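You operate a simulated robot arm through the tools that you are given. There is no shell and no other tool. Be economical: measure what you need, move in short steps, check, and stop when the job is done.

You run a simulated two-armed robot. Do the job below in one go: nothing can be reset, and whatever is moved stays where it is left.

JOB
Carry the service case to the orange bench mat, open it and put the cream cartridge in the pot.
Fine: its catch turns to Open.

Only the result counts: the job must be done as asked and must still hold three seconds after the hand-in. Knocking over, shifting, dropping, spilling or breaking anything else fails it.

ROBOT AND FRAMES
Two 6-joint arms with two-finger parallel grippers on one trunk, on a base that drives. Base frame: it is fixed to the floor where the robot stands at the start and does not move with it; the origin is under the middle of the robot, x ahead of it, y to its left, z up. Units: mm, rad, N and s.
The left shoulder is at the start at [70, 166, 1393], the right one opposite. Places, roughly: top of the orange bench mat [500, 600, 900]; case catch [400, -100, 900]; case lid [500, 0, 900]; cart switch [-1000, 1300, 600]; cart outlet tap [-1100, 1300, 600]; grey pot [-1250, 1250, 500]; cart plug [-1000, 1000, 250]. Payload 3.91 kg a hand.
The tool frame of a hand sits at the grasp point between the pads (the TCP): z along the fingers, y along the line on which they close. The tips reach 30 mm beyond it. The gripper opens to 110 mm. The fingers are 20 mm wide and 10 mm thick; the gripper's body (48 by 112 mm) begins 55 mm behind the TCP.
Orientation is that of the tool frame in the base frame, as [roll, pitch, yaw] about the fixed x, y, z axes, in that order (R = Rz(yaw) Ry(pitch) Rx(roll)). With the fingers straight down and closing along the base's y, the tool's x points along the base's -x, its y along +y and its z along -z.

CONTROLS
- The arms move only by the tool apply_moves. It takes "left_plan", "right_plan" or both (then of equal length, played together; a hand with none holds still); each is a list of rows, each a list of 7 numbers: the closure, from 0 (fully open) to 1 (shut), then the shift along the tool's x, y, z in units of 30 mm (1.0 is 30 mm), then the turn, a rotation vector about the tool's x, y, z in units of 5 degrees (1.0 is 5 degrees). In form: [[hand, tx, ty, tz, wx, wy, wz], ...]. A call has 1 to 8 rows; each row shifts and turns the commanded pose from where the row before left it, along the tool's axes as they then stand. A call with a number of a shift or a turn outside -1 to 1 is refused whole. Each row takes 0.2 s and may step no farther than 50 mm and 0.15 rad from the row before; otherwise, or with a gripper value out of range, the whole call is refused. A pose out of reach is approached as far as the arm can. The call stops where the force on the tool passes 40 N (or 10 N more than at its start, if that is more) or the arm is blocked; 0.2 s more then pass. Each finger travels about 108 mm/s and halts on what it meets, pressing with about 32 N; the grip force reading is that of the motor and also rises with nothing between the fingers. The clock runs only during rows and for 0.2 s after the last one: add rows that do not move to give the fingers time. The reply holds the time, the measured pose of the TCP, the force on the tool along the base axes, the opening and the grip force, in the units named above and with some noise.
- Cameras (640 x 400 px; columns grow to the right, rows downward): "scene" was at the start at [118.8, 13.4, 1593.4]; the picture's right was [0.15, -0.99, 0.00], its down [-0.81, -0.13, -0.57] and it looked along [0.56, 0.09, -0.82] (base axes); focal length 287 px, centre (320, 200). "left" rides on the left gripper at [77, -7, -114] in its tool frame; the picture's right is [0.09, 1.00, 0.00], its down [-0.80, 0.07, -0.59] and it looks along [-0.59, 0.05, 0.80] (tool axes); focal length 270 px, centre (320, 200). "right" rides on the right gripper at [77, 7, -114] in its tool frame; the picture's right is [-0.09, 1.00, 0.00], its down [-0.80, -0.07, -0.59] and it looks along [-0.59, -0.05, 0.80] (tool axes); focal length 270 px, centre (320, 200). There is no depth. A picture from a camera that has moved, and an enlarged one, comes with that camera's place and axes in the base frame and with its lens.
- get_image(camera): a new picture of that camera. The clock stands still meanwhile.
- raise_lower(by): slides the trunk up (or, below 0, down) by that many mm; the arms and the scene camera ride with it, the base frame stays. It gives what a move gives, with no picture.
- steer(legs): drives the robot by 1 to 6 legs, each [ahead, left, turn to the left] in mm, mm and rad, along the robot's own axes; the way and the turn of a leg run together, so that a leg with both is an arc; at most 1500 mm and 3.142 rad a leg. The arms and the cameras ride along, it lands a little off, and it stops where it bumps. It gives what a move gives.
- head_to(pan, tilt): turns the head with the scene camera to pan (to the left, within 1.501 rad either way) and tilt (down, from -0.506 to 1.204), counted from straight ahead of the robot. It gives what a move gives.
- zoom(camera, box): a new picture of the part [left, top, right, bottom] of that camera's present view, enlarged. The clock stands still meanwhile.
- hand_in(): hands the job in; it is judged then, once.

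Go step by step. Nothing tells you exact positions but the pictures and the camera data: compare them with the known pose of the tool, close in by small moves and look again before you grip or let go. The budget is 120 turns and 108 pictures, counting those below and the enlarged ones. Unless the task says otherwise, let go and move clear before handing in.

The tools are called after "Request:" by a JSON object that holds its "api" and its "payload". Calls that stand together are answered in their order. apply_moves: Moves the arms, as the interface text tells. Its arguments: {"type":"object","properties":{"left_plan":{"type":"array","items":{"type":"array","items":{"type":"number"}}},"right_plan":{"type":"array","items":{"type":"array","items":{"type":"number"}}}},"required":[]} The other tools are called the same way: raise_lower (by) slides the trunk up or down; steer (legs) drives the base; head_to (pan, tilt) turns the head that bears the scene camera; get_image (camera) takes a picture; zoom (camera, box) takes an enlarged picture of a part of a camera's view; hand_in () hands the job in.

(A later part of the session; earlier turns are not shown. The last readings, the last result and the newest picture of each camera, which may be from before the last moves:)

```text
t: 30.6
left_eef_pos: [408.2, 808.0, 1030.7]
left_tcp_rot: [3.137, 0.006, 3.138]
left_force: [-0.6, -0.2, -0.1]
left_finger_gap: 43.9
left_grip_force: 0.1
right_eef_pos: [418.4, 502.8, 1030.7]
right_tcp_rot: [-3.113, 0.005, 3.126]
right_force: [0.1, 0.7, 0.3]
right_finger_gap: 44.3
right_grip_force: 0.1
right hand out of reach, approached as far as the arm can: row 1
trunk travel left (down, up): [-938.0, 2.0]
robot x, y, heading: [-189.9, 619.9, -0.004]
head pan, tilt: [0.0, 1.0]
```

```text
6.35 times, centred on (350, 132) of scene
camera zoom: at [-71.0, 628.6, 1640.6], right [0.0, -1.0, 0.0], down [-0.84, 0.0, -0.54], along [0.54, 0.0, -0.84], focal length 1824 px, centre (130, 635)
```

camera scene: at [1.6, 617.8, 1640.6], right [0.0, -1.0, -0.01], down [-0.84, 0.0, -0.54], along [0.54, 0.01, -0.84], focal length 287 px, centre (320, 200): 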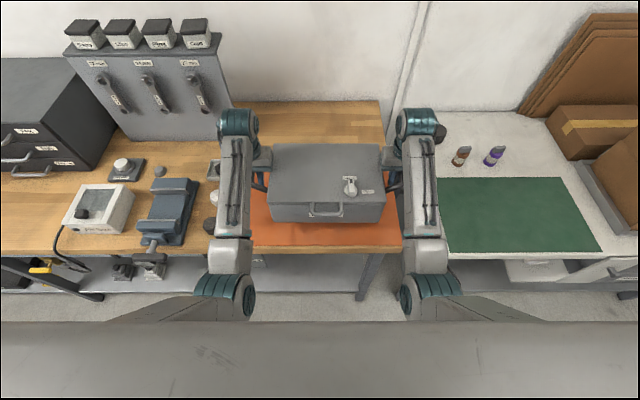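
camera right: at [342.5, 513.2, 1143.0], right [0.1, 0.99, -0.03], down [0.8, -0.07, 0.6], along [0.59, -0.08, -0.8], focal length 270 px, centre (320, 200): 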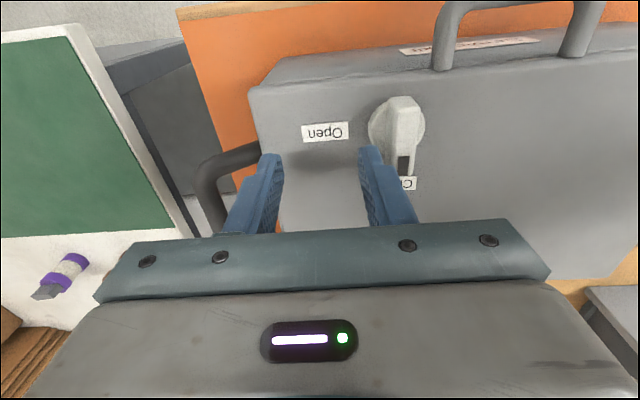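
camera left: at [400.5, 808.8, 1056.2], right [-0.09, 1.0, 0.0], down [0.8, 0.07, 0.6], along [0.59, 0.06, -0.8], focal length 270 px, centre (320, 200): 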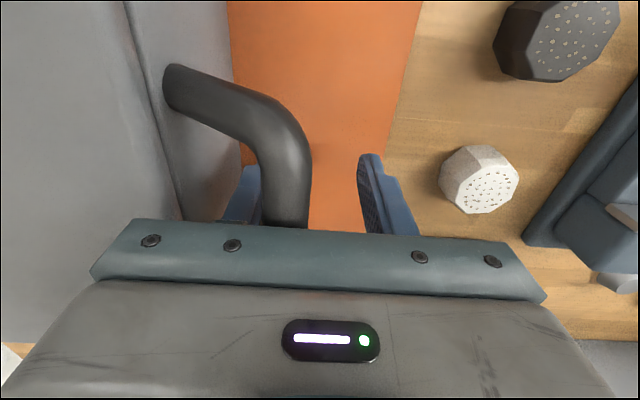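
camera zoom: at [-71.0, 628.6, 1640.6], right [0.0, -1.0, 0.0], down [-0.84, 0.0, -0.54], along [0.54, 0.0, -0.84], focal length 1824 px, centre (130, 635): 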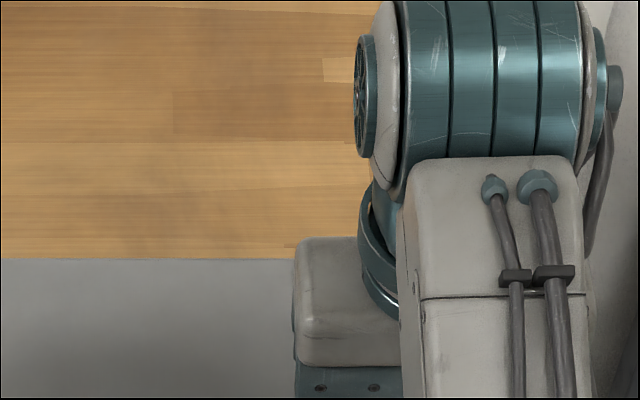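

The right camera and scene camera agree: knob axis ≈[410, 551], lever top ≈ z 995. I'll back 50 mm more for reach, level the hand, and go above the knob.

Request:
{"api": "steer", "payload": {"legs": [[-55, 0, 0]]}}

Request:
{"api": "apply_moves", "payload": {"right_plan": [[0.6, 0, 0, -0.4, 0.32, 0, 0], [0.6, -0.8, 0, 0, 0, 0, 0], [0.6, -0.8, 0.5, 0, 0, 0, 0], [0.6, 0, 0.6, 0, 0, 0, 0], [0.6, 0, 0.5, 0, 0, 0, 0]]}}

Request:
{"api": "get_image", "payload": {"camera": "right"}}

```text
t: 31.5
left_eef_pos: [363.0, 808.4, 1026.2]
left_tcp_rot: [3.137, -0.002, 3.139]
left_force: [1.5, 0.5, -0.5]
left_finger_gap: 44.1
left_grip_force: 0.1
right_eef_pos: [372.3, 502.8, 1027.3]
right_tcp_rot: [-3.115, -0.001, 3.128]
right_force: [1.2, 0.5, -1.2]
right_finger_gap: 44.0
right_grip_force: 0.1
trunk travel left (down, up): [-938.0, 2.0]
robot x, y, heading: [-243.3, 625.8, -0.003]
head pan, tilt: [0.0, 1.0]
```

```text
t: 32.7
left_eef_pos: [356.4, 808.2, 1031.5]
left_tcp_rot: [3.136, 0.005, 3.14]
left_force: [0.3, 0.5, 0.3]
left_finger_gap: 43.9
left_grip_force: 0.2
right_eef_pos: [413.6, 548.6, 1042.3]
right_tcp_rot: [-3.081, 0.006, 3.123]
right_force: [-0.9, -0.1, 0.4]
right_finger_gap: 44.0
right_grip_force: 0.1
trunk travel left (down, up): [-938.0, 2.0]
robot x, y, heading: [-241.4, 626.6, -0.008]
head pan, tilt: [0.0, 1.0]
```

```text
73 pictures are left
camera right: at [338.5, 563.8, 1155.0], right [0.11, 0.99, -0.06], down [0.8, -0.05, 0.6], along [0.6, -0.11, -0.8], focal length 270 px, centre (320, 200)
```

right: 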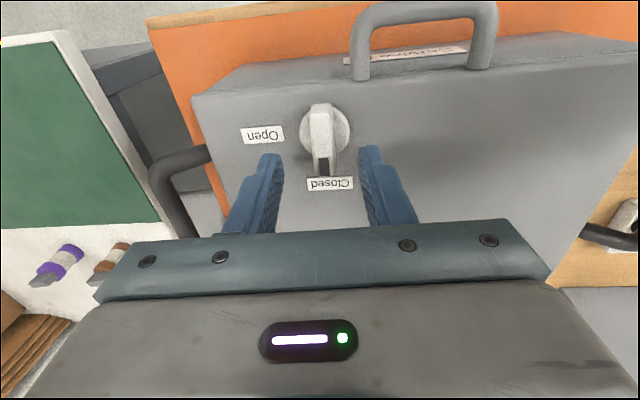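

The tilt correction went the wrong way; I reverse it, then lower to the lever.

Request:
{"api": "apply_moves", "payload": {"right_plan": [[0.6, 0.05, 0.05, 0, -0.69, 0, -0.2], [0.6, 0, 0, 0.4, 0, 0, 0], [0.6, 0, 0, 0.4, 0, 0, 0], [0.6, 0, 0, 0.2, 0, 0, 0]]}}

Request:
{"api": "get_image", "payload": {"camera": "right"}}

```text
t: 33.7
left_eef_pos: [354.9, 808.1, 1031.8]
left_tcp_rot: [3.135, 0.007, 3.141]
left_force: [0.4, -0.7, 0.1]
left_finger_gap: 44.2
left_grip_force: 0.1
right_eef_pos: [411.7, 553.3, 1011.4]
right_tcp_rot: [3.137, 0.007, -3.138]
right_force: [0.1, -0.2, -0.3]
right_finger_gap: 44.0
right_grip_force: 0.1
trunk travel left (down, up): [-938.0, 2.0]
robot x, y, heading: [-243.6, 624.5, -0.0]
head pan, tilt: [0.0, 1.0]
```

```text
72 pictures are left
camera right: at [335.7, 559.0, 1125.0], right [0.08, 1.0, 0.01], down [0.8, -0.07, 0.6], along [0.6, -0.05, -0.8], focal length 270 px, centre (320, 200)
```

right: 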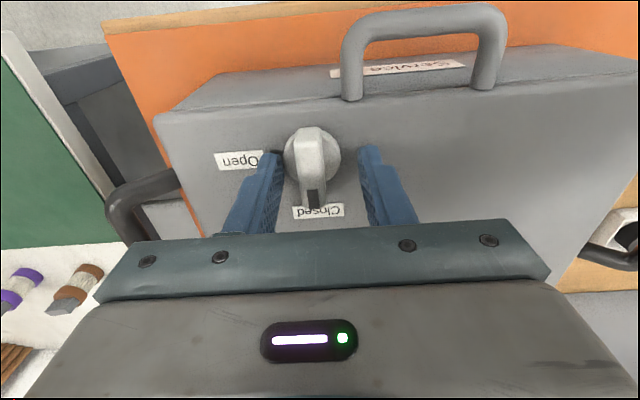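

Request:
{"api": "apply_moves", "payload": {"right_plan": [[0.6, 0.05, -0.1, 0.1, 0, 0, 0], [0.8, 0, 0, 0, 0, 0, 0], [1, 0, 0, 0, 0, 0, 0], [1, 0, 0, 0, 0, 0, 0]]}}

Request:
{"api": "get_image", "payload": {"camera": "right"}}

```text
t: 34.7
left_eef_pos: [354.3, 809.1, 1032.1]
left_tcp_rot: [3.136, 0.009, 3.139]
left_force: [0.6, -0.3, -0.4]
left_finger_gap: 44.1
left_grip_force: 0.0
right_eef_pos: [411.1, 549.9, 1007.8]
right_tcp_rot: [3.137, 0.01, -3.137]
right_force: [-0.2, -2.8, -0.3]
right_finger_gap: 13.6
right_grip_force: 32.3
trunk travel left (down, up): [-938.0, 2.0]
robot x, y, heading: [-246.1, 626.6, -0.004]
head pan, tilt: [0.0, 1.0]
```

```text
71 pictures are left
camera right: at [334.7, 555.0, 1121.6], right [0.09, 1.0, 0.01], down [0.8, -0.07, 0.6], along [0.6, -0.05, -0.8], focal length 270 px, centre (320, 200)
```

right: 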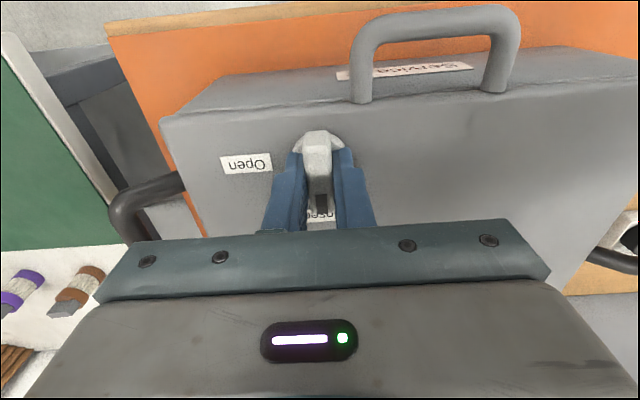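

Lever gripped (13.6 mm). Now I turn clockwise (as seen from above) in steps.

Request:
{"api": "apply_moves", "payload": {"right_plan": [[1, 0, 0, 0, 0, 0, 1], [1, 0, 0, 0, 0, 0, 1], [1, 0, 0, 0, 0, 0, 1], [1, 0, 0, 0, 0, 0, 1], [1, 0, 0, 0, 0, 0, 1], [1, 0, 0, 0, 0, 0, 1]]}}

Request:
{"api": "get_image", "payload": {"camera": "right"}}

```text
t: 36.1
left_eef_pos: [355.4, 808.2, 1032.6]
left_tcp_rot: [3.136, 0.004, 3.137]
left_force: [0.1, 0.0, -0.1]
left_finger_gap: 43.9
left_grip_force: 0.2
right_eef_pos: [411.9, 548.6, 1010.0]
right_tcp_rot: [3.133, 0.004, 2.621]
right_force: [0.8, -4.1, 0.2]
right_finger_gap: 13.7
right_grip_force: 32.0
trunk travel left (down, up): [-938.0, 2.0]
robot x, y, heading: [-245.4, 626.5, -0.004]
head pan, tilt: [0.0, 1.0]
```

```text
70 pictures are left
camera right: at [348.3, 592.0, 1122.6], right [0.57, 0.82, 0.01], down [0.65, -0.46, 0.6], along [0.49, -0.34, -0.8], focal length 270 px, centre (320, 200)
```

right: 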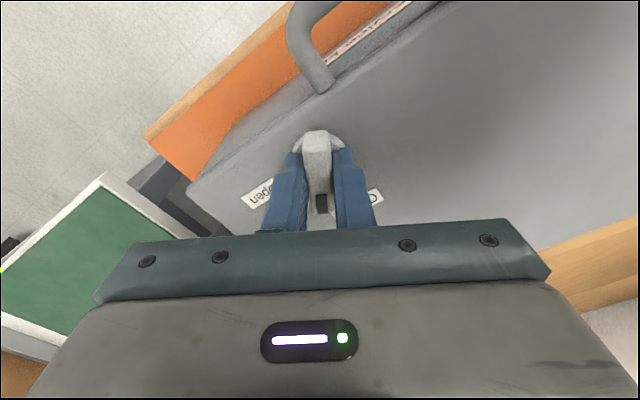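

The knob turns smoothly with low force. I continue.

Request:
{"api": "apply_moves", "payload": {"right_plan": [[1, 0, 0, 0, 0, 0, 1], [1, 0, 0, 0, 0, 0, 1], [1, 0, 0, 0, 0, 0, 1], [1, 0, 0, 0, 0, 0, 1], [1, 0, 0, 0, 0, 0, 1], [1, 0, 0, 0, 0, 0, 1]]}}

Request:
{"api": "apply_moves", "payload": {"right_plan": [[1, 0, 0, 0, 0, 0, 1], [1, 0, 0, 0, 0, 0, 1], [1, 0, 0, 0, 0, 0, 1], [1, 0, 0, 0, 0, 0, 1], [1, 0, 0, 0, 0, 0, 1], [1, 0, 0, 0, 0, 0, 1]]}}

Request:
{"api": "get_image", "payload": {"camera": "right"}}

```text
t: 37.5
left_eef_pos: [355.6, 807.3, 1032.2]
left_tcp_rot: [3.134, 0.006, 3.141]
left_force: [0.5, 0.2, 0.1]
left_finger_gap: 43.9
left_grip_force: 0.1
right_eef_pos: [410.7, 547.9, 1009.2]
right_tcp_rot: [3.133, -0.003, 2.097]
right_force: [1.2, -6.0, -0.2]
right_finger_gap: 13.5
right_grip_force: 32.4
trunk travel left (down, up): [-938.0, 2.0]
robot x, y, heading: [-244.0, 626.7, -0.005]
head pan, tilt: [0.0, 1.0]
```

```text
t: 38.9
left_eef_pos: [354.4, 808.1, 1031.9]
left_tcp_rot: [3.137, 0.008, 3.14]
left_force: [-0.3, -0.9, 0.0]
left_finger_gap: 44.1
left_grip_force: 0.0
right_eef_pos: [411.3, 549.4, 1009.9]
right_tcp_rot: [3.134, -0.006, 1.573]
right_force: [-5.4, -3.2, 0.4]
right_finger_gap: 13.7
right_grip_force: 32.5
trunk travel left (down, up): [-938.0, 2.0]
robot x, y, heading: [-245.3, 625.8, 0.002]
head pan, tilt: [0.0, 1.0]
```

```text
69 pictures are left
camera right: at [417.6, 625.6, 1123.8], right [1.0, -0.09, 0.01], down [-0.07, -0.81, 0.59], along [-0.05, -0.59, -0.81], focal length 270 px, centre (320, 200)
```

right: 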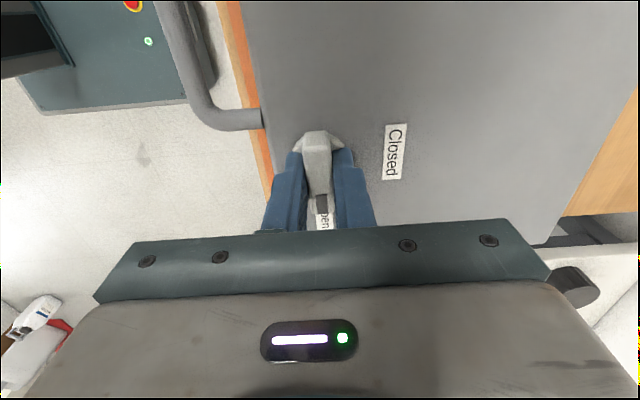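

The lever points at Open. I'll release, lift, and look at the lid seam and front handle.

Request:
{"api": "apply_moves", "payload": {"right_plan": [[0.7, 0, 0, 0, 0, 0, 0], [0.6, 0, 0, 0, 0, 0, 0], [0.6, 0, 0, -1, 0, 0, 0], [0.6, 0, -1, 0, 0, 0, 0], [0.6, 0, -1, 0, 0, 0, 0], [0.6, 0, -1, 0, 0, 0, 0]]}}

Request:
{"api": "zoom", "payload": {"camera": "scene", "box": [240, 90, 400, 190]}}

Request:
{"api": "get_image", "payload": {"camera": "right"}}

```text
t: 40.4
left_eef_pos: [355.4, 807.7, 1031.6]
left_tcp_rot: [3.137, 0.006, 3.14]
left_force: [-0.1, -0.7, -0.1]
left_finger_gap: 44.0
left_grip_force: 0.1
right_eef_pos: [391.5, 492.0, 1118.1]
right_tcp_rot: [2.956, 0.081, 1.522]
right_force: [-0.3, -0.2, 0.9]
right_finger_gap: 44.0
right_grip_force: 0.1
trunk travel left (down, up): [-938.0, 2.0]
robot x, y, heading: [-242.2, 623.5, -0.001]
head pan, tilt: [0.0, 1.0]
stopped in row 6 (right hand): the arm was blocked; the commanded pose is now the measured one
```

```text
4.00 times, centred on (320, 140) of scene
camera zoom: at [-126.6, 628.8, 1640.9], right [0.0, -1.0, 0.0], down [-0.84, 0.0, -0.54], along [0.54, 0.0, -0.84], focal length 1150 px, centre (320, 440)
```

zoom: 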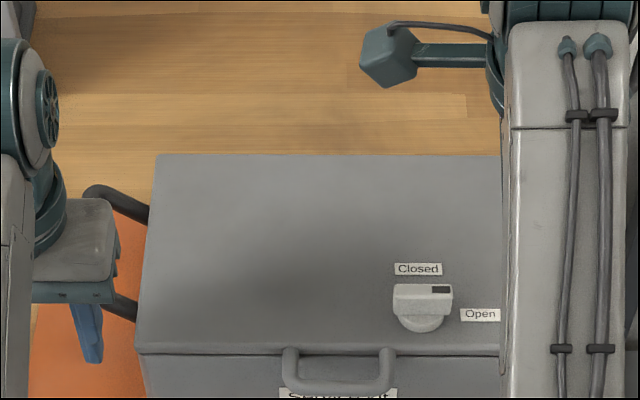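

```text
67 pictures are left
camera right: at [382.6, 578.5, 1224.9], right [0.97, -0.12, 0.19], down [-0.21, -0.74, 0.63], along [0.06, -0.66, -0.75], focal length 270 px, centre (320, 200)
```

right: 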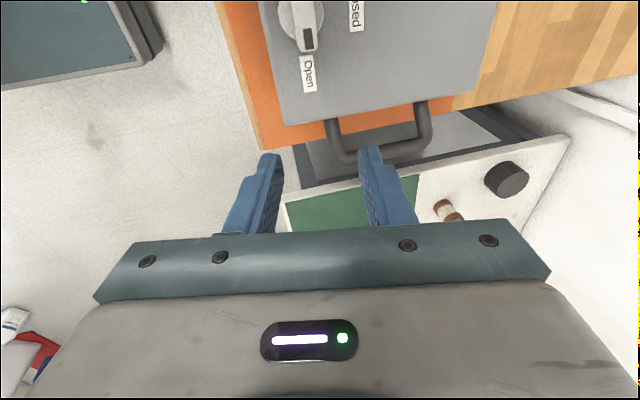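

The knob is at Open. My last rows drove the hand along its rotated axes (its y is now base x), so it wandered up clear; nothing was touched. It's conveniently oriented to close along x for the front handle (bar ≈[345, 607, 968]); I'll straighten and move above it.

Request:
{"api": "apply_moves", "payload": {"right_plan": [[0.69, 0, 0, 0.4, 0.53, 0.23, -0.14], [0.69, 0, 0, 0.5, 0.53, 0.23, -0.14], [0.69, 0, 0, 0.5, 0.53, 0.23, -0.14], [0.69, 0, 0, 0.5, 0.53, 0.23, -0.14], [0.69, 0.95, -0.1, 0, 0, 0, 0], [0.69, 0.95, -0.1, 0, 0, 0, 0], [0.69, 0.95, -0.1, 0, 0, 0, 0], [0.69, 0.95, -0.1, 0, 0, 0, 0]]}}

Request:
{"api": "get_image", "payload": {"camera": "right"}}

```text
t: 42.2
left_eef_pos: [355.6, 808.7, 1032.1]
left_tcp_rot: [3.136, 0.007, 3.14]
left_force: [0.1, -0.7, 0.1]
left_finger_gap: 44.0
left_grip_force: 0.1
right_eef_pos: [401.3, 535.5, 1042.4]
right_tcp_rot: [-3.132, 0.072, 1.534]
right_force: [-0.3, 0.4, -0.1]
right_finger_gap: 34.3
right_grip_force: 0.1
right hand out of reach, approached as far as the arm can: row 8
trunk travel left (down, up): [-938.0, 2.0]
robot x, y, heading: [-243.4, 626.3, -0.004]
head pan, tilt: [0.0, 1.0]
```

```text
66 pictures are left
camera right: at [413.7, 621.1, 1149.5], right [0.99, -0.13, 0.0], down [-0.09, -0.75, 0.65], along [-0.09, -0.64, -0.76], focal length 270 px, centre (320, 200)
```

right: 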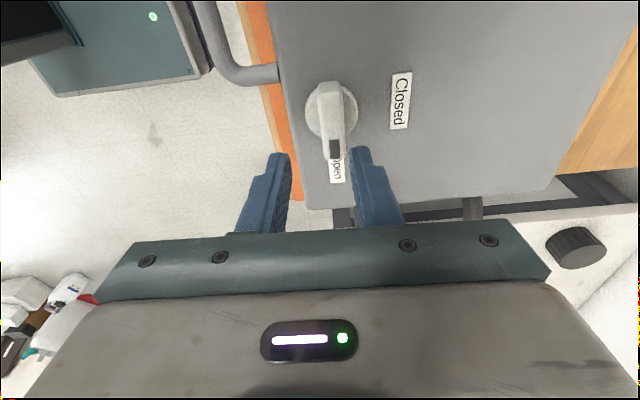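

The right hand can't cross to the middle with this wrist yaw, so I'll shift the base left 130 mm to put the handle in front of the right shoulder.

Request:
{"api": "steer", "payload": {"legs": [[0, 130, 0]]}}

Request:
{"api": "apply_moves", "payload": {"right_plan": [[0.69, -0.6, -0.3, 0, 0, 0.4, -0.2], [0.69, -0.6, -0.3, 0, 0, 0.4, -0.2], [0.69, -0.4, -0.4, 0, 0, 0, 0], [0.69, 0, -0.4, 0, 0, 0, 0]]}}

Request:
{"api": "get_image", "payload": {"camera": "right"}}

Request:
{"api": "get_image", "payload": {"camera": "scene"}}

```text
t: 43.4
left_eef_pos: [355.1, 935.0, 1032.0]
left_tcp_rot: [3.136, 0.006, 3.139]
left_force: [-0.5, -0.2, 0.4]
left_finger_gap: 44.0
left_grip_force: 0.0
right_eef_pos: [403.8, 666.0, 1046.6]
right_tcp_rot: [-3.14, 0.064, 1.536]
right_force: [-0.7, -0.7, 0.4]
right_finger_gap: 34.2
right_grip_force: 0.1
trunk travel left (down, up): [-938.0, 2.0]
robot x, y, heading: [-242.5, 757.4, -0.0]
head pan, tilt: [0.0, 1.0]
```

```text
t: 44.4
left_eef_pos: [354.0, 937.4, 1031.9]
left_tcp_rot: [3.137, 0.008, 3.141]
left_force: [0.1, 0.0, 0.3]
left_finger_gap: 44.2
left_grip_force: 0.1
right_eef_pos: [361.7, 622.5, 1045.9]
right_tcp_rot: [3.14, -0.002, 1.572]
right_force: [-0.3, -0.1, -0.4]
right_finger_gap: 34.1
right_grip_force: 0.0
right hand out of reach, approached as far as the arm can: row 4
trunk travel left (down, up): [-938.0, 2.0]
robot x, y, heading: [-244.0, 755.8, 0.0]
head pan, tilt: [0.0, 1.0]
```

```text
65 pictures are left
camera right: at [369.5, 699.5, 1160.0], right [1.0, -0.09, 0.0], down [-0.07, -0.8, 0.59], along [-0.05, -0.59, -0.81], focal length 270 px, centre (320, 200)
```

right: 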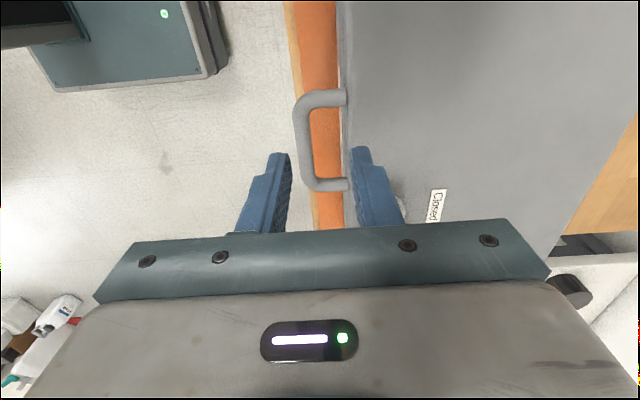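

```text
64 pictures are left
camera scene: at [-126.7, 758.0, 1640.9], right [0.0, -1.0, 0.0], down [-0.84, 0.0, -0.54], along [0.54, 0.0, -0.84], focal length 287 px, centre (320, 200)
```

scene: 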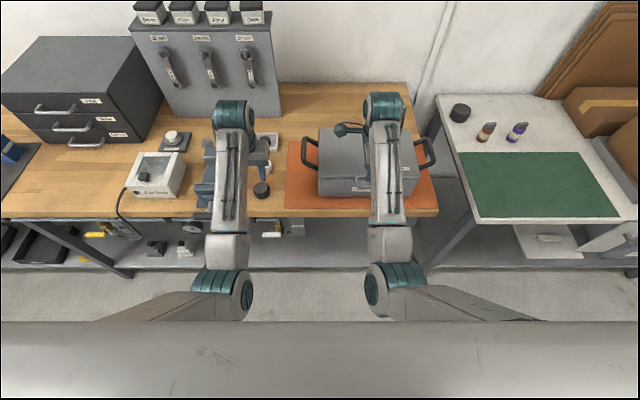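

Handle bar measured at ≈[350, 612, 968], front face at x≈380. I descend a bit while drawing toward the bar, then check.

Request:
{"api": "apply_moves", "payload": {"right_plan": [[0.69, -0.15, -0.25, 0.4, 0, 0, 0], [0.69, -0.15, -0.24, 0.4, 0, 0, 0], [0.69, 0, 0, 0.3, 0, 0, 0]]}}

Request:
{"api": "get_image", "payload": {"camera": "right"}}

```text
t: 45.2
left_eef_pos: [355.6, 937.8, 1031.5]
left_tcp_rot: [3.138, 0.005, 3.142]
left_force: [0.9, -0.1, -0.2]
left_finger_gap: 44.1
left_grip_force: 0.1
right_eef_pos: [348.9, 615.1, 1011.7]
right_tcp_rot: [-3.139, -0.004, 1.568]
right_force: [-0.1, 0.1, 0.1]
right_finger_gap: 34.2
right_grip_force: 0.0
trunk travel left (down, up): [-938.0, 2.0]
robot x, y, heading: [-246.0, 756.4, -0.005]
head pan, tilt: [0.0, 1.0]
```

```text
63 pictures are left
camera right: at [356.6, 690.1, 1125.7], right [1.0, -0.09, 0.0], down [-0.07, -0.8, 0.59], along [-0.06, -0.59, -0.81], focal length 270 px, centre (320, 200)
```

right: 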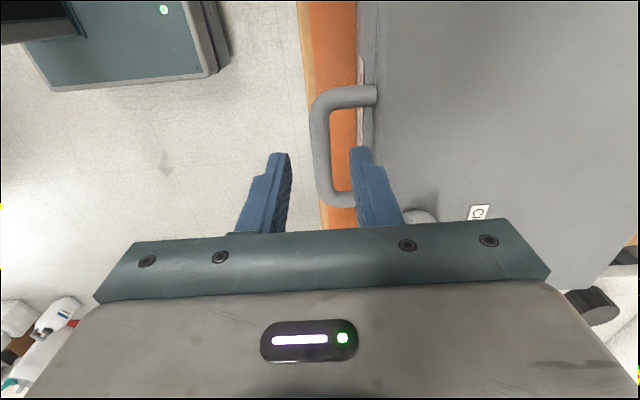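

Request:
{"api": "apply_moves", "payload": {"right_plan": [[0.69, 0, 0, 0.3, 0, 0, 0], [0.69, 0, 0, 0.3, 0, 0, 0], [0.69, 0, 0, 0.25, 0, 0, 0]]}}

Request:
{"api": "get_image", "payload": {"camera": "right"}}

```text
t: 46.0
left_eef_pos: [355.5, 937.0, 1031.6]
left_tcp_rot: [3.136, 0.006, 3.14]
left_force: [-0.1, 0.3, -0.3]
left_finger_gap: 44.2
left_grip_force: 0.1
right_eef_pos: [347.6, 614.5, 987.2]
right_tcp_rot: [-3.138, -0.004, 1.572]
right_force: [0.4, -0.1, 0.5]
right_finger_gap: 34.0
right_grip_force: 0.1
trunk travel left (down, up): [-938.0, 2.0]
robot x, y, heading: [-247.5, 756.5, -0.005]
head pan, tilt: [0.0, 1.0]
```

```text
62 pictures are left
camera right: at [355.9, 690.6, 1100.6], right [1.0, -0.09, 0.0], down [-0.07, -0.8, 0.59], along [-0.06, -0.59, -0.81], focal length 270 px, centre (320, 200)
```

right: 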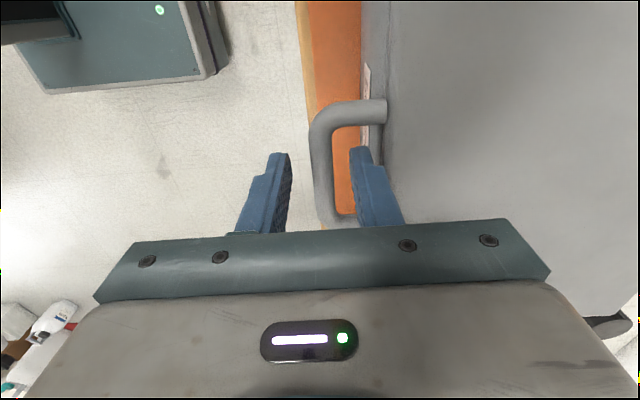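

Request:
{"api": "apply_moves", "payload": {"right_plan": [[0.69, 0, 0, 0.3, 0, 0, 0], [0.85, 0, 0, 0, 0, 0, 0], [1, 0, 0, 0, 0, 0, 0], [1, 0, 0, 0, 0, 0, 0]]}}

Request:
{"api": "get_image", "payload": {"camera": "right"}}

```text
t: 47.0
left_eef_pos: [355.5, 936.7, 1030.7]
left_tcp_rot: [3.138, 0.006, 3.141]
left_force: [0.1, 0.8, 0.8]
left_finger_gap: 44.2
left_grip_force: 0.1
right_eef_pos: [348.4, 614.4, 977.4]
right_tcp_rot: [-3.14, -0.004, 1.572]
right_force: [4.7, -0.2, 1.5]
right_finger_gap: 11.4
right_grip_force: 31.9
trunk travel left (down, up): [-938.0, 2.0]
robot x, y, heading: [-246.4, 753.3, 0.002]
head pan, tilt: [0.0, 1.0]
```

```text
61 pictures are left
camera right: at [356.6, 691.0, 1092.0], right [1.0, -0.09, 0.0], down [-0.07, -0.8, 0.59], along [-0.05, -0.59, -0.81], focal length 270 px, centre (320, 200)
```

right: 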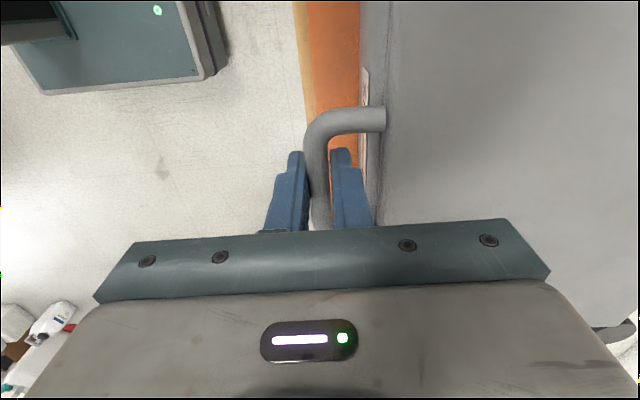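

Gripped the front handle (11.4 mm bar). I start lifting along an arc about the rear edge (x≈578, radius ≈230) and watch the force.

Request:
{"api": "apply_moves", "payload": {"right_plan": [[1, 0, 0.03, -0.667, 0, 0, 0], [1, 0, 0.087, -0.663, 0, 0, 0]]}}

Request:
{"api": "get_image", "payload": {"camera": "scene"}}

```text
t: 47.6
left_eef_pos: [355.9, 937.1, 1031.6]
left_tcp_rot: [3.138, 0.005, -3.142]
left_force: [0.0, 0.8, -0.2]
left_finger_gap: 43.8
left_grip_force: 0.1
right_eef_pos: [350.9, 614.9, 1017.2]
right_tcp_rot: [-3.139, -0.004, 1.57]
right_force: [-0.6, 4.0, 0.2]
right_finger_gap: 11.5
right_grip_force: 32.0
trunk travel left (down, up): [-938.0, 2.0]
robot x, y, heading: [-244.0, 755.4, 0.001]
head pan, tilt: [0.0, 1.0]
```

```text
60 pictures are left
camera scene: at [-125.5, 758.8, 1640.8], right [0.0, -1.0, 0.0], down [-0.84, 0.0, -0.54], along [0.54, 0.0, -0.84], focal length 287 px, centre (320, 200)
```

scene: 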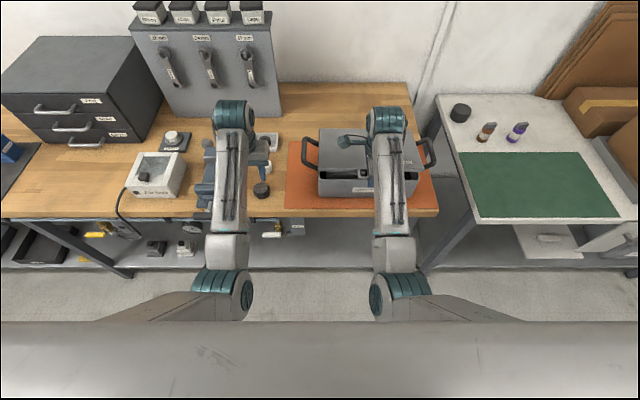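

The lid lifts freely with low force. Continuing along the arc.

Request:
{"api": "apply_moves", "payload": {"right_plan": [[1, 0, 0.143, -0.653, 0, 0, 0], [1, 0, 0.203, -0.64, 0, 0, 0], [1, 0, 0.253, -0.617, 0, 0, 0], [1, 0, 0.31, -0.593, 0, 0, 0], [1, 0, 0.36, -0.563, 0, 0, 0], [1, 0, 0.407, -0.53, 0, 0, 0]]}}

Request:
{"api": "get_image", "payload": {"camera": "right"}}

```text
t: 49.0
left_eef_pos: [354.1, 934.5, 1034.2]
left_tcp_rot: [3.137, 0.007, 3.139]
left_force: [0.0, 0.1, -0.3]
left_finger_gap: 43.9
left_grip_force: 0.0
right_eef_pos: [425.3, 619.4, 1087.6]
right_tcp_rot: [3.14, -0.005, 1.569]
right_force: [-5.2, -9.2, 3.0]
right_finger_gap: 11.6
right_grip_force: 32.8
right hand out of reach, approached as far as the arm can: row 2, 3, 4, 5, 6
trunk travel left (down, up): [-938.0, 2.0]
robot x, y, heading: [-247.4, 754.1, -0.004]
head pan, tilt: [0.0, 1.0]
```

```text
59 pictures are left
camera right: at [433.3, 695.7, 1202.2], right [1.0, -0.09, 0.0], down [-0.07, -0.8, 0.59], along [-0.05, -0.59, -0.81], focal length 270 px, centre (320, 200)
```

right: 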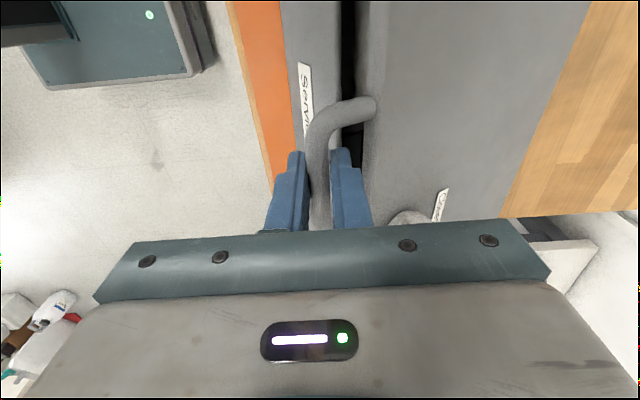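

The arm ran out of near-side reach and the hand cut inside the arc; I need to check whether the case slid.

Request:
{"api": "zoom", "payload": {"camera": "scene", "box": [270, 90, 450, 215]}}

Request:
{"api": "get_image", "payload": {"camera": "left"}}

```text
3.20 times, centred on (360, 152) of scene
camera zoom: at [-127.3, 755.1, 1641.0], right [0.0, -1.0, 0.0], down [-0.84, 0.0, -0.54], along [0.54, 0.0, -0.84], focal length 920 px, centre (192, 352)
```

zoom: 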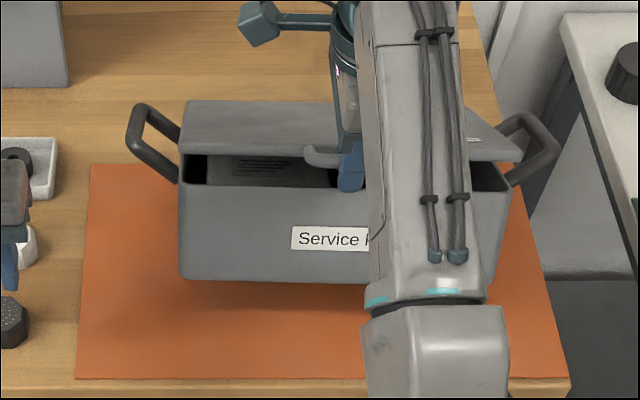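

```text
57 pictures are left
camera left: at [276.5, 927.8, 1147.3], right [-0.09, 1.0, 0.01], down [0.8, 0.07, 0.6], along [0.6, 0.06, -0.8], focal length 270 px, centre (320, 200)
```

left: 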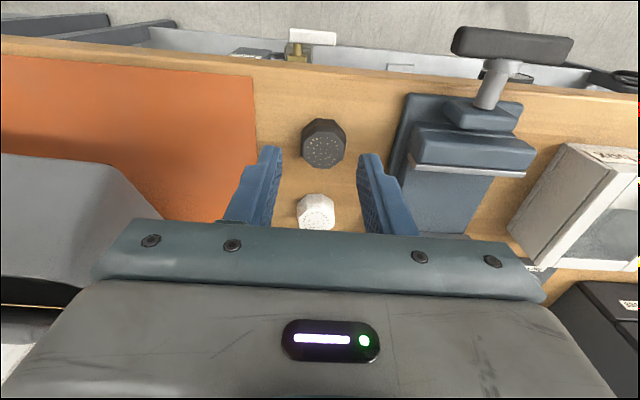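

The case slid back about 80 mm during that pull; it's undamaged and still on the mat, just rearward. I'll drag it forward with the gripped lid by reversing the base, which also makes room for the arm.

Request:
{"api": "steer", "payload": {"legs": [[-60, 0, 0], [-60, 0, 0]]}}

Request:
{"api": "apply_moves", "payload": {"right_plan": [[1, 0, 0.5, 0, 0, 0, 0], [1, 0, 0.5, 0, 0, 0, 0], [1, 0, 0.5, 0, 0, 0, 0], [1, 0, 0.5, 0, 0, 0, 0]]}}

Request:
{"api": "steer", "payload": {"legs": [[-60, 0, 0]]}}

Request:
{"api": "zoom", "payload": {"camera": "scene", "box": [270, 70, 450, 183]}}

```text
t: 50.6
left_eef_pos: [247.8, 939.2, 1023.6]
left_tcp_rot: [3.138, -0.007, 3.139]
left_force: [1.1, 0.0, -0.6]
left_finger_gap: 44.1
left_grip_force: 0.0
right_eef_pos: [320.4, 622.5, 1077.6]
right_tcp_rot: [-3.13, -0.005, 1.57]
right_force: [6.3, 4.0, -2.8]
right_finger_gap: 11.8
right_grip_force: 31.7
trunk travel left (down, up): [-938.0, 2.0]
robot x, y, heading: [-363.6, 756.6, -0.006]
head pan, tilt: [0.0, 1.0]
```

```text
t: 51.6
left_eef_pos: [234.3, 937.3, 1033.5]
left_tcp_rot: [3.136, 0.008, 3.141]
left_force: [-0.2, -0.1, 0.2]
left_finger_gap: 44.2
left_grip_force: 0.1
right_eef_pos: [364.8, 622.1, 1088.1]
right_tcp_rot: [-3.14, -0.004, 1.572]
right_force: [-7.2, -0.1, 4.3]
right_finger_gap: 11.5
right_grip_force: 32.2
trunk travel left (down, up): [-938.0, 2.0]
robot x, y, heading: [-364.0, 759.3, -0.004]
head pan, tilt: [0.0, 1.0]
```

```text
t: 52.5
left_eef_pos: [187.2, 937.0, 1025.6]
left_tcp_rot: [3.136, -0.003, 3.139]
left_force: [0.2, -0.3, -0.4]
left_finger_gap: 43.9
left_grip_force: 0.0
right_eef_pos: [317.6, 621.3, 1079.2]
right_tcp_rot: [-3.132, -0.003, 1.571]
right_force: [5.6, 2.9, -4.4]
right_finger_gap: 11.7
right_grip_force: 32.1
trunk travel left (down, up): [-938.0, 2.0]
robot x, y, heading: [-420.8, 754.4, -0.001]
head pan, tilt: [0.0, 1.0]
```

```text
3.54 times, centred on (360, 126) of scene
camera zoom: at [-288.6, 758.0, 1639.3], right [0.0, -1.0, 0.0], down [-0.85, 0.0, -0.53], along [0.53, 0.0, -0.85], focal length 1017 px, centre (178, 460)
```

zoom: 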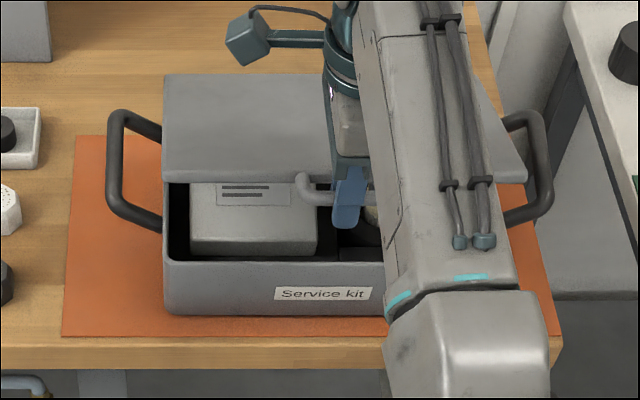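

The case is back on the mat and the lid is about 28° open, showing contents. Now the arm has room; I continue the arc.

Request:
{"api": "apply_moves", "payload": {"right_plan": [[1, 0, 0.343, -0.573, 0, 0, 0], [1, 0, 0.397, -0.54, 0, 0, 0], [1, 0, 0.437, -0.503, 0, 0, 0], [1, 0, 0.483, -0.463, 0, 0, 0]]}}

Request:
{"api": "zoom", "payload": {"camera": "scene", "box": [270, 70, 450, 183]}}

```text
t: 53.5
left_eef_pos: [176.9, 938.4, 1033.1]
left_tcp_rot: [3.136, 0.007, 3.14]
left_force: [0.4, -1.1, 0.4]
left_finger_gap: 44.0
left_grip_force: 0.0
right_eef_pos: [358.0, 621.7, 1150.9]
right_tcp_rot: [3.142, -0.006, 1.57]
right_force: [3.8, -1.4, -3.1]
right_finger_gap: 11.6
right_grip_force: 32.0
trunk travel left (down, up): [-938.0, 2.0]
robot x, y, heading: [-424.0, 755.2, -0.0]
head pan, tilt: [0.0, 1.0]
```

```text
3.54 times, centred on (360, 126) of scene
camera zoom: at [-304.6, 757.3, 1640.9], right [0.0, -1.0, 0.0], down [-0.84, 0.0, -0.54], along [0.54, 0.0, -0.84], focal length 1017 px, centre (178, 460)
```

zoom: 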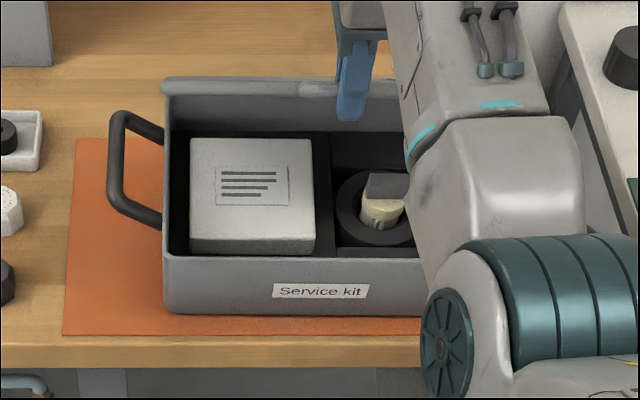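

Request:
{"api": "get_image", "payload": {"camera": "right"}}

Request:
{"api": "zoom", "payload": {"camera": "scene", "box": [300, 50, 420, 125]}}

```text
54 pictures are left
camera right: at [366.6, 698.3, 1264.8], right [1.0, -0.09, 0.0], down [-0.07, -0.8, 0.59], along [-0.05, -0.59, -0.81], focal length 270 px, centre (320, 200)
```

right: 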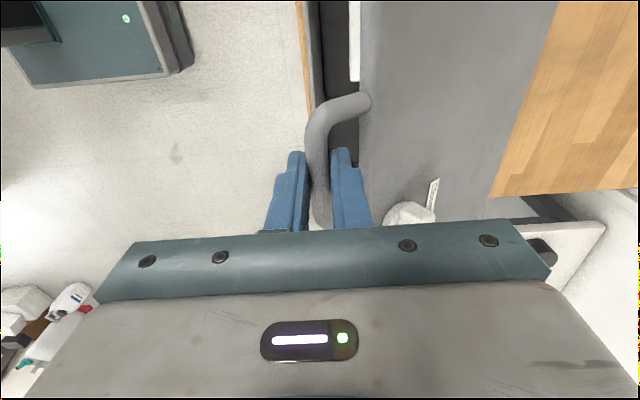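

```text
5.33 times, centred on (360, 88) of scene
camera zoom: at [-304.6, 757.3, 1640.9], right [0.0, -1.0, 0.0], down [-0.84, 0.0, -0.54], along [0.54, 0.0, -0.84], focal length 1533 px, centre (107, 800)
```

zoom: 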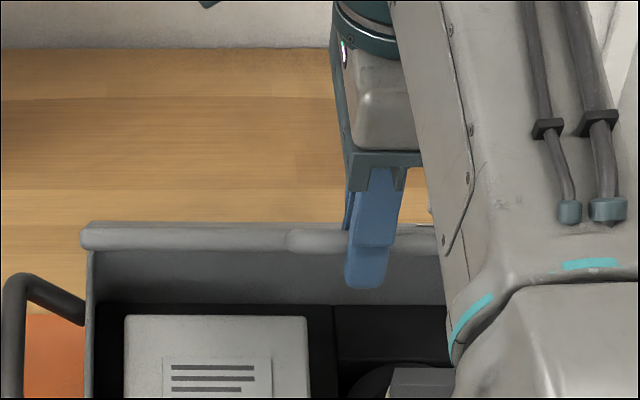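

The grip holds and the lid is near 45–50° open. Continuing the arc toward vertical.

Request:
{"api": "apply_moves", "payload": {"right_plan": [[1, 0, 0.52, -0.42, 0, 0, 0], [1, 0, 0.557, -0.373, 0, 0, 0], [1, 0, 0.583, -0.323, 0, 0, 0], [1, 0, 0.613, -0.27, 0, 0, 0]]}}

Request:
{"api": "zoom", "payload": {"camera": "scene", "box": [270, 50, 450, 163]}}

```text
t: 54.5
left_eef_pos: [178.3, 939.0, 1031.8]
left_tcp_rot: [3.138, 0.006, 3.141]
left_force: [-0.4, 0.1, 0.7]
left_finger_gap: 43.8
left_grip_force: 0.0
right_eef_pos: [410.0, 620.7, 1186.8]
right_tcp_rot: [-3.14, -0.005, 1.572]
right_force: [2.9, 4.4, -3.7]
right_finger_gap: 11.3
right_grip_force: 32.0
right hand out of reach, approached as far as the arm can: row 4
trunk travel left (down, up): [-938.0, 2.0]
robot x, y, heading: [-418.4, 757.7, 0.0]
head pan, tilt: [0.0, 1.0]
```

```text
3.54 times, centred on (360, 106) of scene
camera zoom: at [-301.8, 758.9, 1640.7], right [0.0, -1.0, 0.0], down [-0.84, 0.0, -0.54], along [0.54, 0.0, -0.84], focal length 1017 px, centre (178, 531)
```

zoom: 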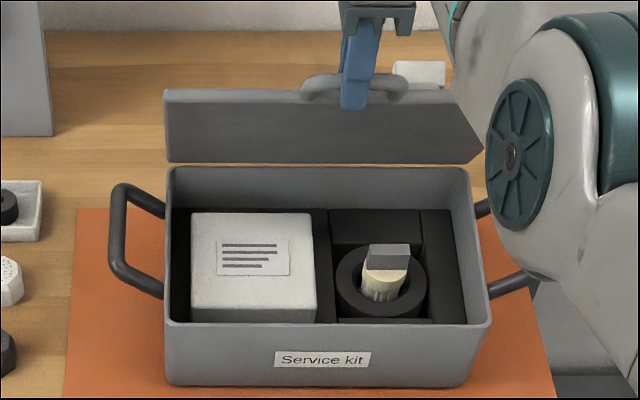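

The contents are visible (cream cartridge in a ring holder, box beside it). The lid's lower edge looks slightly off the rear rim, so I'll check from the side with the left hand's camera before going on.

Request:
{"api": "apply_moves", "payload": {"left_plan": [[0.6, 0, 0, 0, 0, 0, 1], [0.6, 0, 0, 0, 0, 0, 1], [0.6, 0, 0, 0, 0, 0, 1], [0.6, 0, 0, 0, 0, 0, 1], [0.6, 0, 0, 0, 0, 0, 1], [0.6, 0, 0, 0, 0, 0, 1], [0.6, 0, 0, 0, 0, 0, 1], [0.6, 0, 0, 0, 0, 0, 1]]}}

Request:
{"api": "get_image", "payload": {"camera": "left"}}

Request:
{"api": "get_image", "payload": {"camera": "right"}}

```text
t: 56.4
left_eef_pos: [178.6, 938.4, 1032.1]
left_tcp_rot: [3.136, 0.003, 2.44]
left_force: [0.1, 0.0, -0.1]
left_finger_gap: 44.1
left_grip_force: 0.1
right_eef_pos: [409.3, 620.2, 1185.5]
right_tcp_rot: [-3.139, -0.004, 1.572]
right_force: [3.0, 4.4, -4.6]
right_finger_gap: 11.5
right_grip_force: 31.1
trunk travel left (down, up): [-938.0, 2.0]
robot x, y, heading: [-420.6, 755.4, -0.007]
head pan, tilt: [0.0, 1.0]
```

```text
51 pictures are left
camera left: at [115.1, 982.1, 1146.1], right [0.58, 0.82, 0.01], down [0.65, -0.46, 0.6], along [0.49, -0.34, -0.8], focal length 270 px, centre (320, 200)
```

left: 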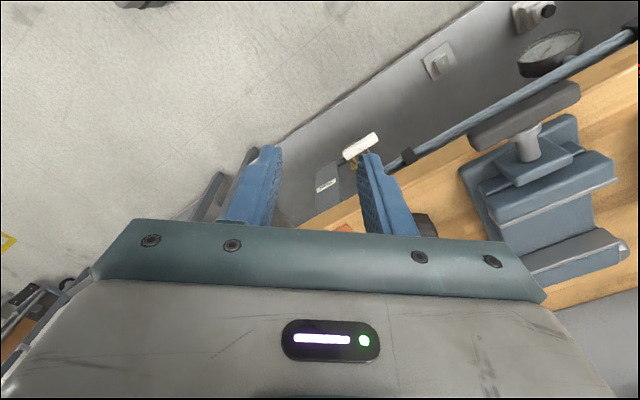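

```text
50 pictures are left
camera right: at [417.0, 696.6, 1299.5], right [1.0, -0.09, 0.0], down [-0.07, -0.8, 0.59], along [-0.05, -0.59, -0.81], focal length 270 px, centre (320, 200)
```

right: 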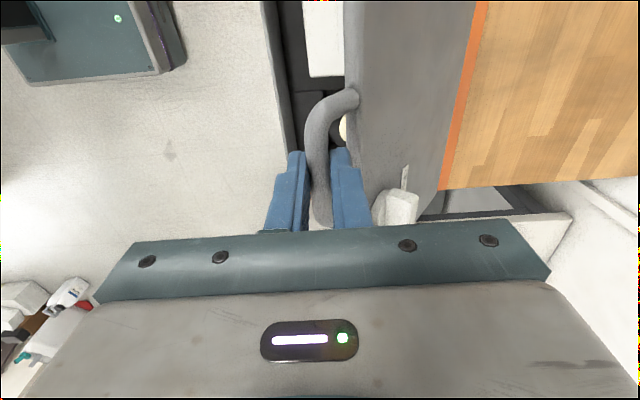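

Request:
{"api": "zoom", "payload": {"camera": "scene", "box": [310, 60, 410, 123]}}

```text
6.35 times, centred on (360, 92) of scene
camera zoom: at [-301.9, 758.7, 1640.7], right [0.0, -1.0, 0.0], down [-0.84, 0.0, -0.54], along [0.54, 0.0, -0.84], focal length 1824 px, centre (66, 889)
```

zoom: 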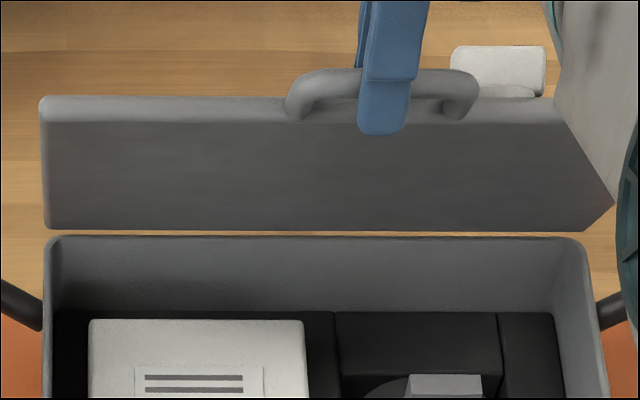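

The gap at the lid's rear edge is only a few px; I'll test whether it's hinged with a small 10 mm upward pull and watch force and gap.

Request:
{"api": "apply_moves", "payload": {"right_plan": [[1, 0, 0.2, -0.2, 0, 0, 0], [1, 0, 0, -0.15, 0, 0, 0]]}}

Request:
{"api": "zoom", "payload": {"camera": "scene", "box": [310, 60, 410, 123]}}

```text
t: 57.0
left_eef_pos: [178.5, 938.6, 1031.7]
left_tcp_rot: [3.135, 0.001, 2.442]
left_force: [-0.2, -0.3, 0.0]
left_finger_gap: 44.2
left_grip_force: 0.0
right_eef_pos: [411.7, 619.5, 1197.5]
right_tcp_rot: [-3.14, -0.003, 1.57]
right_force: [2.8, 3.4, -4.5]
right_finger_gap: 11.3
right_grip_force: 32.4
right hand out of reach, approached as far as the arm can: row 1
trunk travel left (down, up): [-938.0, 2.0]
robot x, y, heading: [-418.3, 755.8, -0.001]
head pan, tilt: [0.0, 1.0]
```

```text
6.35 times, centred on (360, 92) of scene
camera zoom: at [-302.3, 758.8, 1640.7], right [0.0, -1.0, 0.0], down [-0.84, 0.0, -0.54], along [0.54, 0.0, -0.84], focal length 1824 px, centre (66, 889)
```

zoom: 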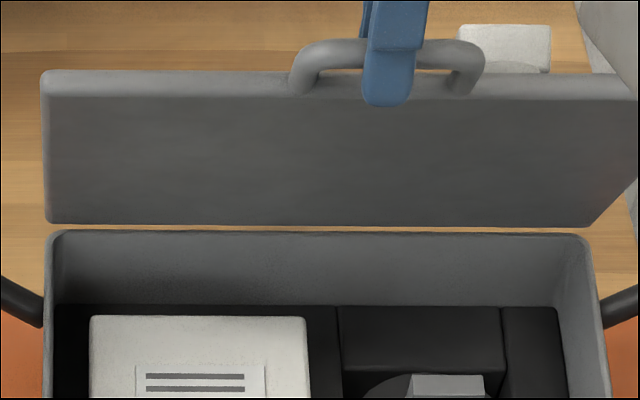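

It is hinged (the lid angle grew, gap unchanged). The arm is near its far reach, so I'll feed x by driving the base forward while the arm supplies the rise.

Request:
{"api": "apply_moves", "payload": {"right_plan": [[1, 0, 0, -0.4, 0, 0, 0]]}}

Request:
{"api": "steer", "payload": {"legs": [[40, 0, 0]]}}

Request:
{"api": "apply_moves", "payload": {"right_plan": [[1, 0, 0, -0.35, 0, 0, 0], [1, 0, 0, -0.3, 0, 0, 0]]}}

Request:
{"api": "steer", "payload": {"legs": [[40, 0, 0]]}}

Request:
{"api": "get_image", "payload": {"camera": "scene"}}

```text
t: 57.4
left_eef_pos: [179.8, 938.7, 1030.6]
left_tcp_rot: [3.136, 0.0, 2.441]
left_force: [1.0, -0.4, 0.2]
left_finger_gap: 44.0
left_grip_force: 0.0
right_eef_pos: [411.4, 619.4, 1208.7]
right_tcp_rot: [-3.141, -0.004, 1.57]
right_force: [2.1, 3.6, -4.3]
right_finger_gap: 11.3
right_grip_force: 31.4
trunk travel left (down, up): [-938.0, 2.0]
robot x, y, heading: [-424.0, 757.5, 0.001]
head pan, tilt: [0.0, 1.0]
```

```text
t: 58.2
left_eef_pos: [211.0, 938.6, 1036.2]
left_tcp_rot: [3.129, 0.009, 2.445]
left_force: [-1.2, 1.5, 0.3]
left_finger_gap: 43.9
left_grip_force: 0.1
right_eef_pos: [443.4, 620.1, 1216.8]
right_tcp_rot: [3.132, -0.003, 1.57]
right_force: [0.1, 2.8, -3.5]
right_finger_gap: 11.6
right_grip_force: 32.0
trunk travel left (down, up): [-938.0, 2.0]
robot x, y, heading: [-381.9, 757.5, 0.004]
head pan, tilt: [0.0, 1.0]
```

```text
t: 58.8
left_eef_pos: [216.0, 937.6, 1033.3]
left_tcp_rot: [3.133, 0.003, 2.443]
left_force: [0.1, -0.5, 0.8]
left_finger_gap: 43.8
left_grip_force: 0.1
right_eef_pos: [447.8, 619.8, 1230.7]
right_tcp_rot: [3.137, -0.003, 1.571]
right_force: [1.2, 2.0, -4.4]
right_finger_gap: 11.6
right_grip_force: 32.4
trunk travel left (down, up): [-938.0, 2.0]
robot x, y, heading: [-380.0, 752.9, 0.001]
head pan, tilt: [0.0, 1.0]
```

```text
t: 59.7
left_eef_pos: [249.6, 938.0, 1036.4]
left_tcp_rot: [3.131, 0.009, 2.443]
left_force: [-0.6, 0.9, -0.7]
left_finger_gap: 43.8
left_grip_force: 0.0
right_eef_pos: [480.2, 619.8, 1237.1]
right_tcp_rot: [3.131, -0.004, 1.571]
right_force: [0.3, 2.8, -2.4]
right_finger_gap: 11.6
right_grip_force: 32.3
trunk travel left (down, up): [-938.0, 2.0]
robot x, y, heading: [-343.5, 754.8, -0.003]
head pan, tilt: [0.0, 1.0]
```

```text
47 pictures are left
camera scene: at [-236.2, 758.3, 1642.0], right [0.0, -1.0, 0.0], down [-0.84, 0.0, -0.55], along [0.55, 0.0, -0.84], focal length 287 px, centre (320, 200)
```

scene: 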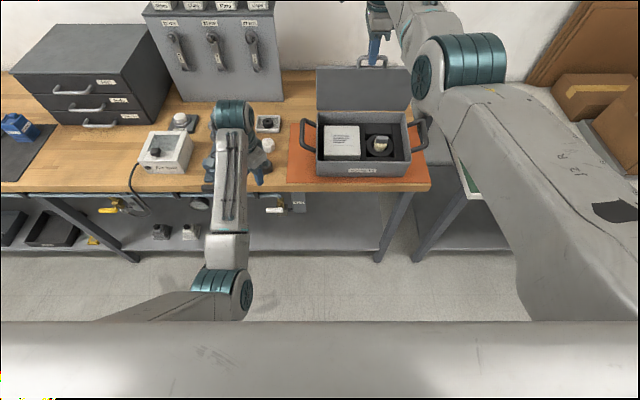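

The lid is near 75° and moving easily. Continue past vertical.

Request:
{"api": "apply_moves", "payload": {"right_plan": [[1, 0, 0, -0.2, 0, 0, 0]]}}

Request:
{"api": "steer", "payload": {"legs": [[40, 0, 0]]}}

Request:
{"api": "steer", "payload": {"legs": [[40, 0, 0]]}}

Request:
{"api": "zoom", "payload": {"camera": "scene", "box": [270, 40, 450, 200]}}

Request:
{"api": "get_image", "payload": {"camera": "right"}}

```text
t: 60.1
left_eef_pos: [263.3, 937.4, 1028.6]
left_tcp_rot: [3.137, -0.001, 2.442]
left_force: [0.5, -0.1, -0.8]
left_finger_gap: 44.2
left_grip_force: 0.1
right_eef_pos: [496.2, 619.6, 1232.1]
right_tcp_rot: [-3.137, -0.003, 1.57]
right_force: [2.0, 1.4, -6.4]
right_finger_gap: 11.5
right_grip_force: 32.3
trunk travel left (down, up): [-938.0, 2.0]
robot x, y, heading: [-343.6, 755.2, -0.002]
head pan, tilt: [0.0, 1.0]
```

```text
t: 61.0
left_eef_pos: [288.2, 937.5, 1037.1]
left_tcp_rot: [3.13, 0.011, 2.444]
left_force: [-0.4, 0.8, 1.1]
left_finger_gap: 44.1
left_grip_force: 0.1
right_eef_pos: [520.6, 619.4, 1244.5]
right_tcp_rot: [3.131, -0.004, 1.572]
right_force: [0.1, 2.6, -4.4]
right_finger_gap: 11.3
right_grip_force: 31.4
trunk travel left (down, up): [-938.0, 2.0]
robot x, y, heading: [-303.2, 753.8, -0.002]
head pan, tilt: [0.0, 1.0]
```

```text
t: 61.9
left_eef_pos: [327.9, 936.5, 1037.2]
left_tcp_rot: [3.132, 0.008, 2.442]
left_force: [-1.2, -0.9, -0.4]
left_finger_gap: 44.2
left_grip_force: 0.1
right_eef_pos: [560.4, 618.5, 1244.6]
right_tcp_rot: [3.13, -0.006, 1.573]
right_force: [0.0, 1.4, -5.3]
right_finger_gap: 11.3
right_grip_force: 31.8
trunk travel left (down, up): [-938.0, 2.0]
robot x, y, heading: [-260.0, 756.3, 0.003]
head pan, tilt: [0.0, 1.0]
```

```text
2.50 times, centred on (360, 120) of scene
camera zoom: at [-156.4, 757.8, 1641.9], right [0.0, -1.0, 0.0], down [-0.84, 0.0, -0.55], along [0.55, 0.0, -0.84], focal length 718 px, centre (220, 400)
```

zoom: 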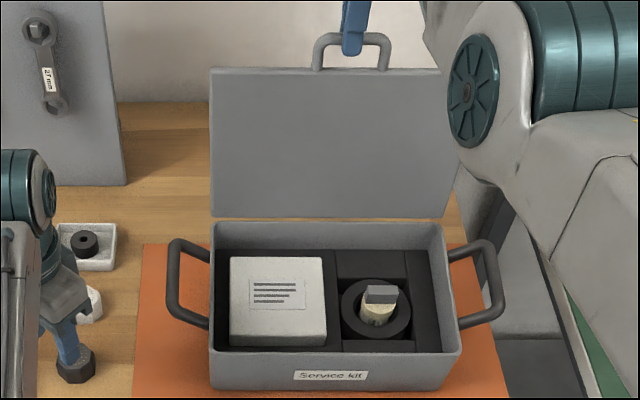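

```text
45 pictures are left
camera right: at [567.8, 695.4, 1358.5], right [1.0, -0.09, 0.01], down [-0.08, -0.8, 0.59], along [-0.04, -0.59, -0.81], focal length 270 px, centre (320, 200)
```

right: 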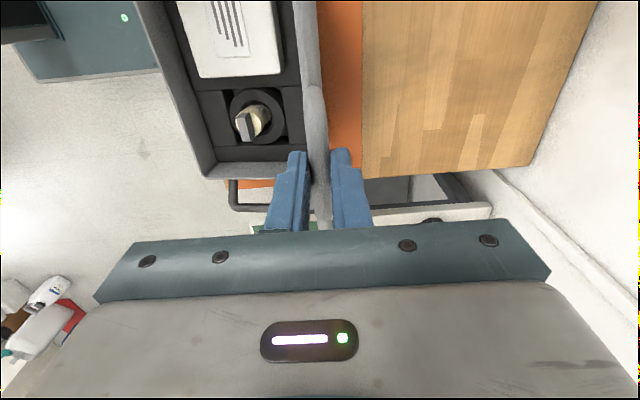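

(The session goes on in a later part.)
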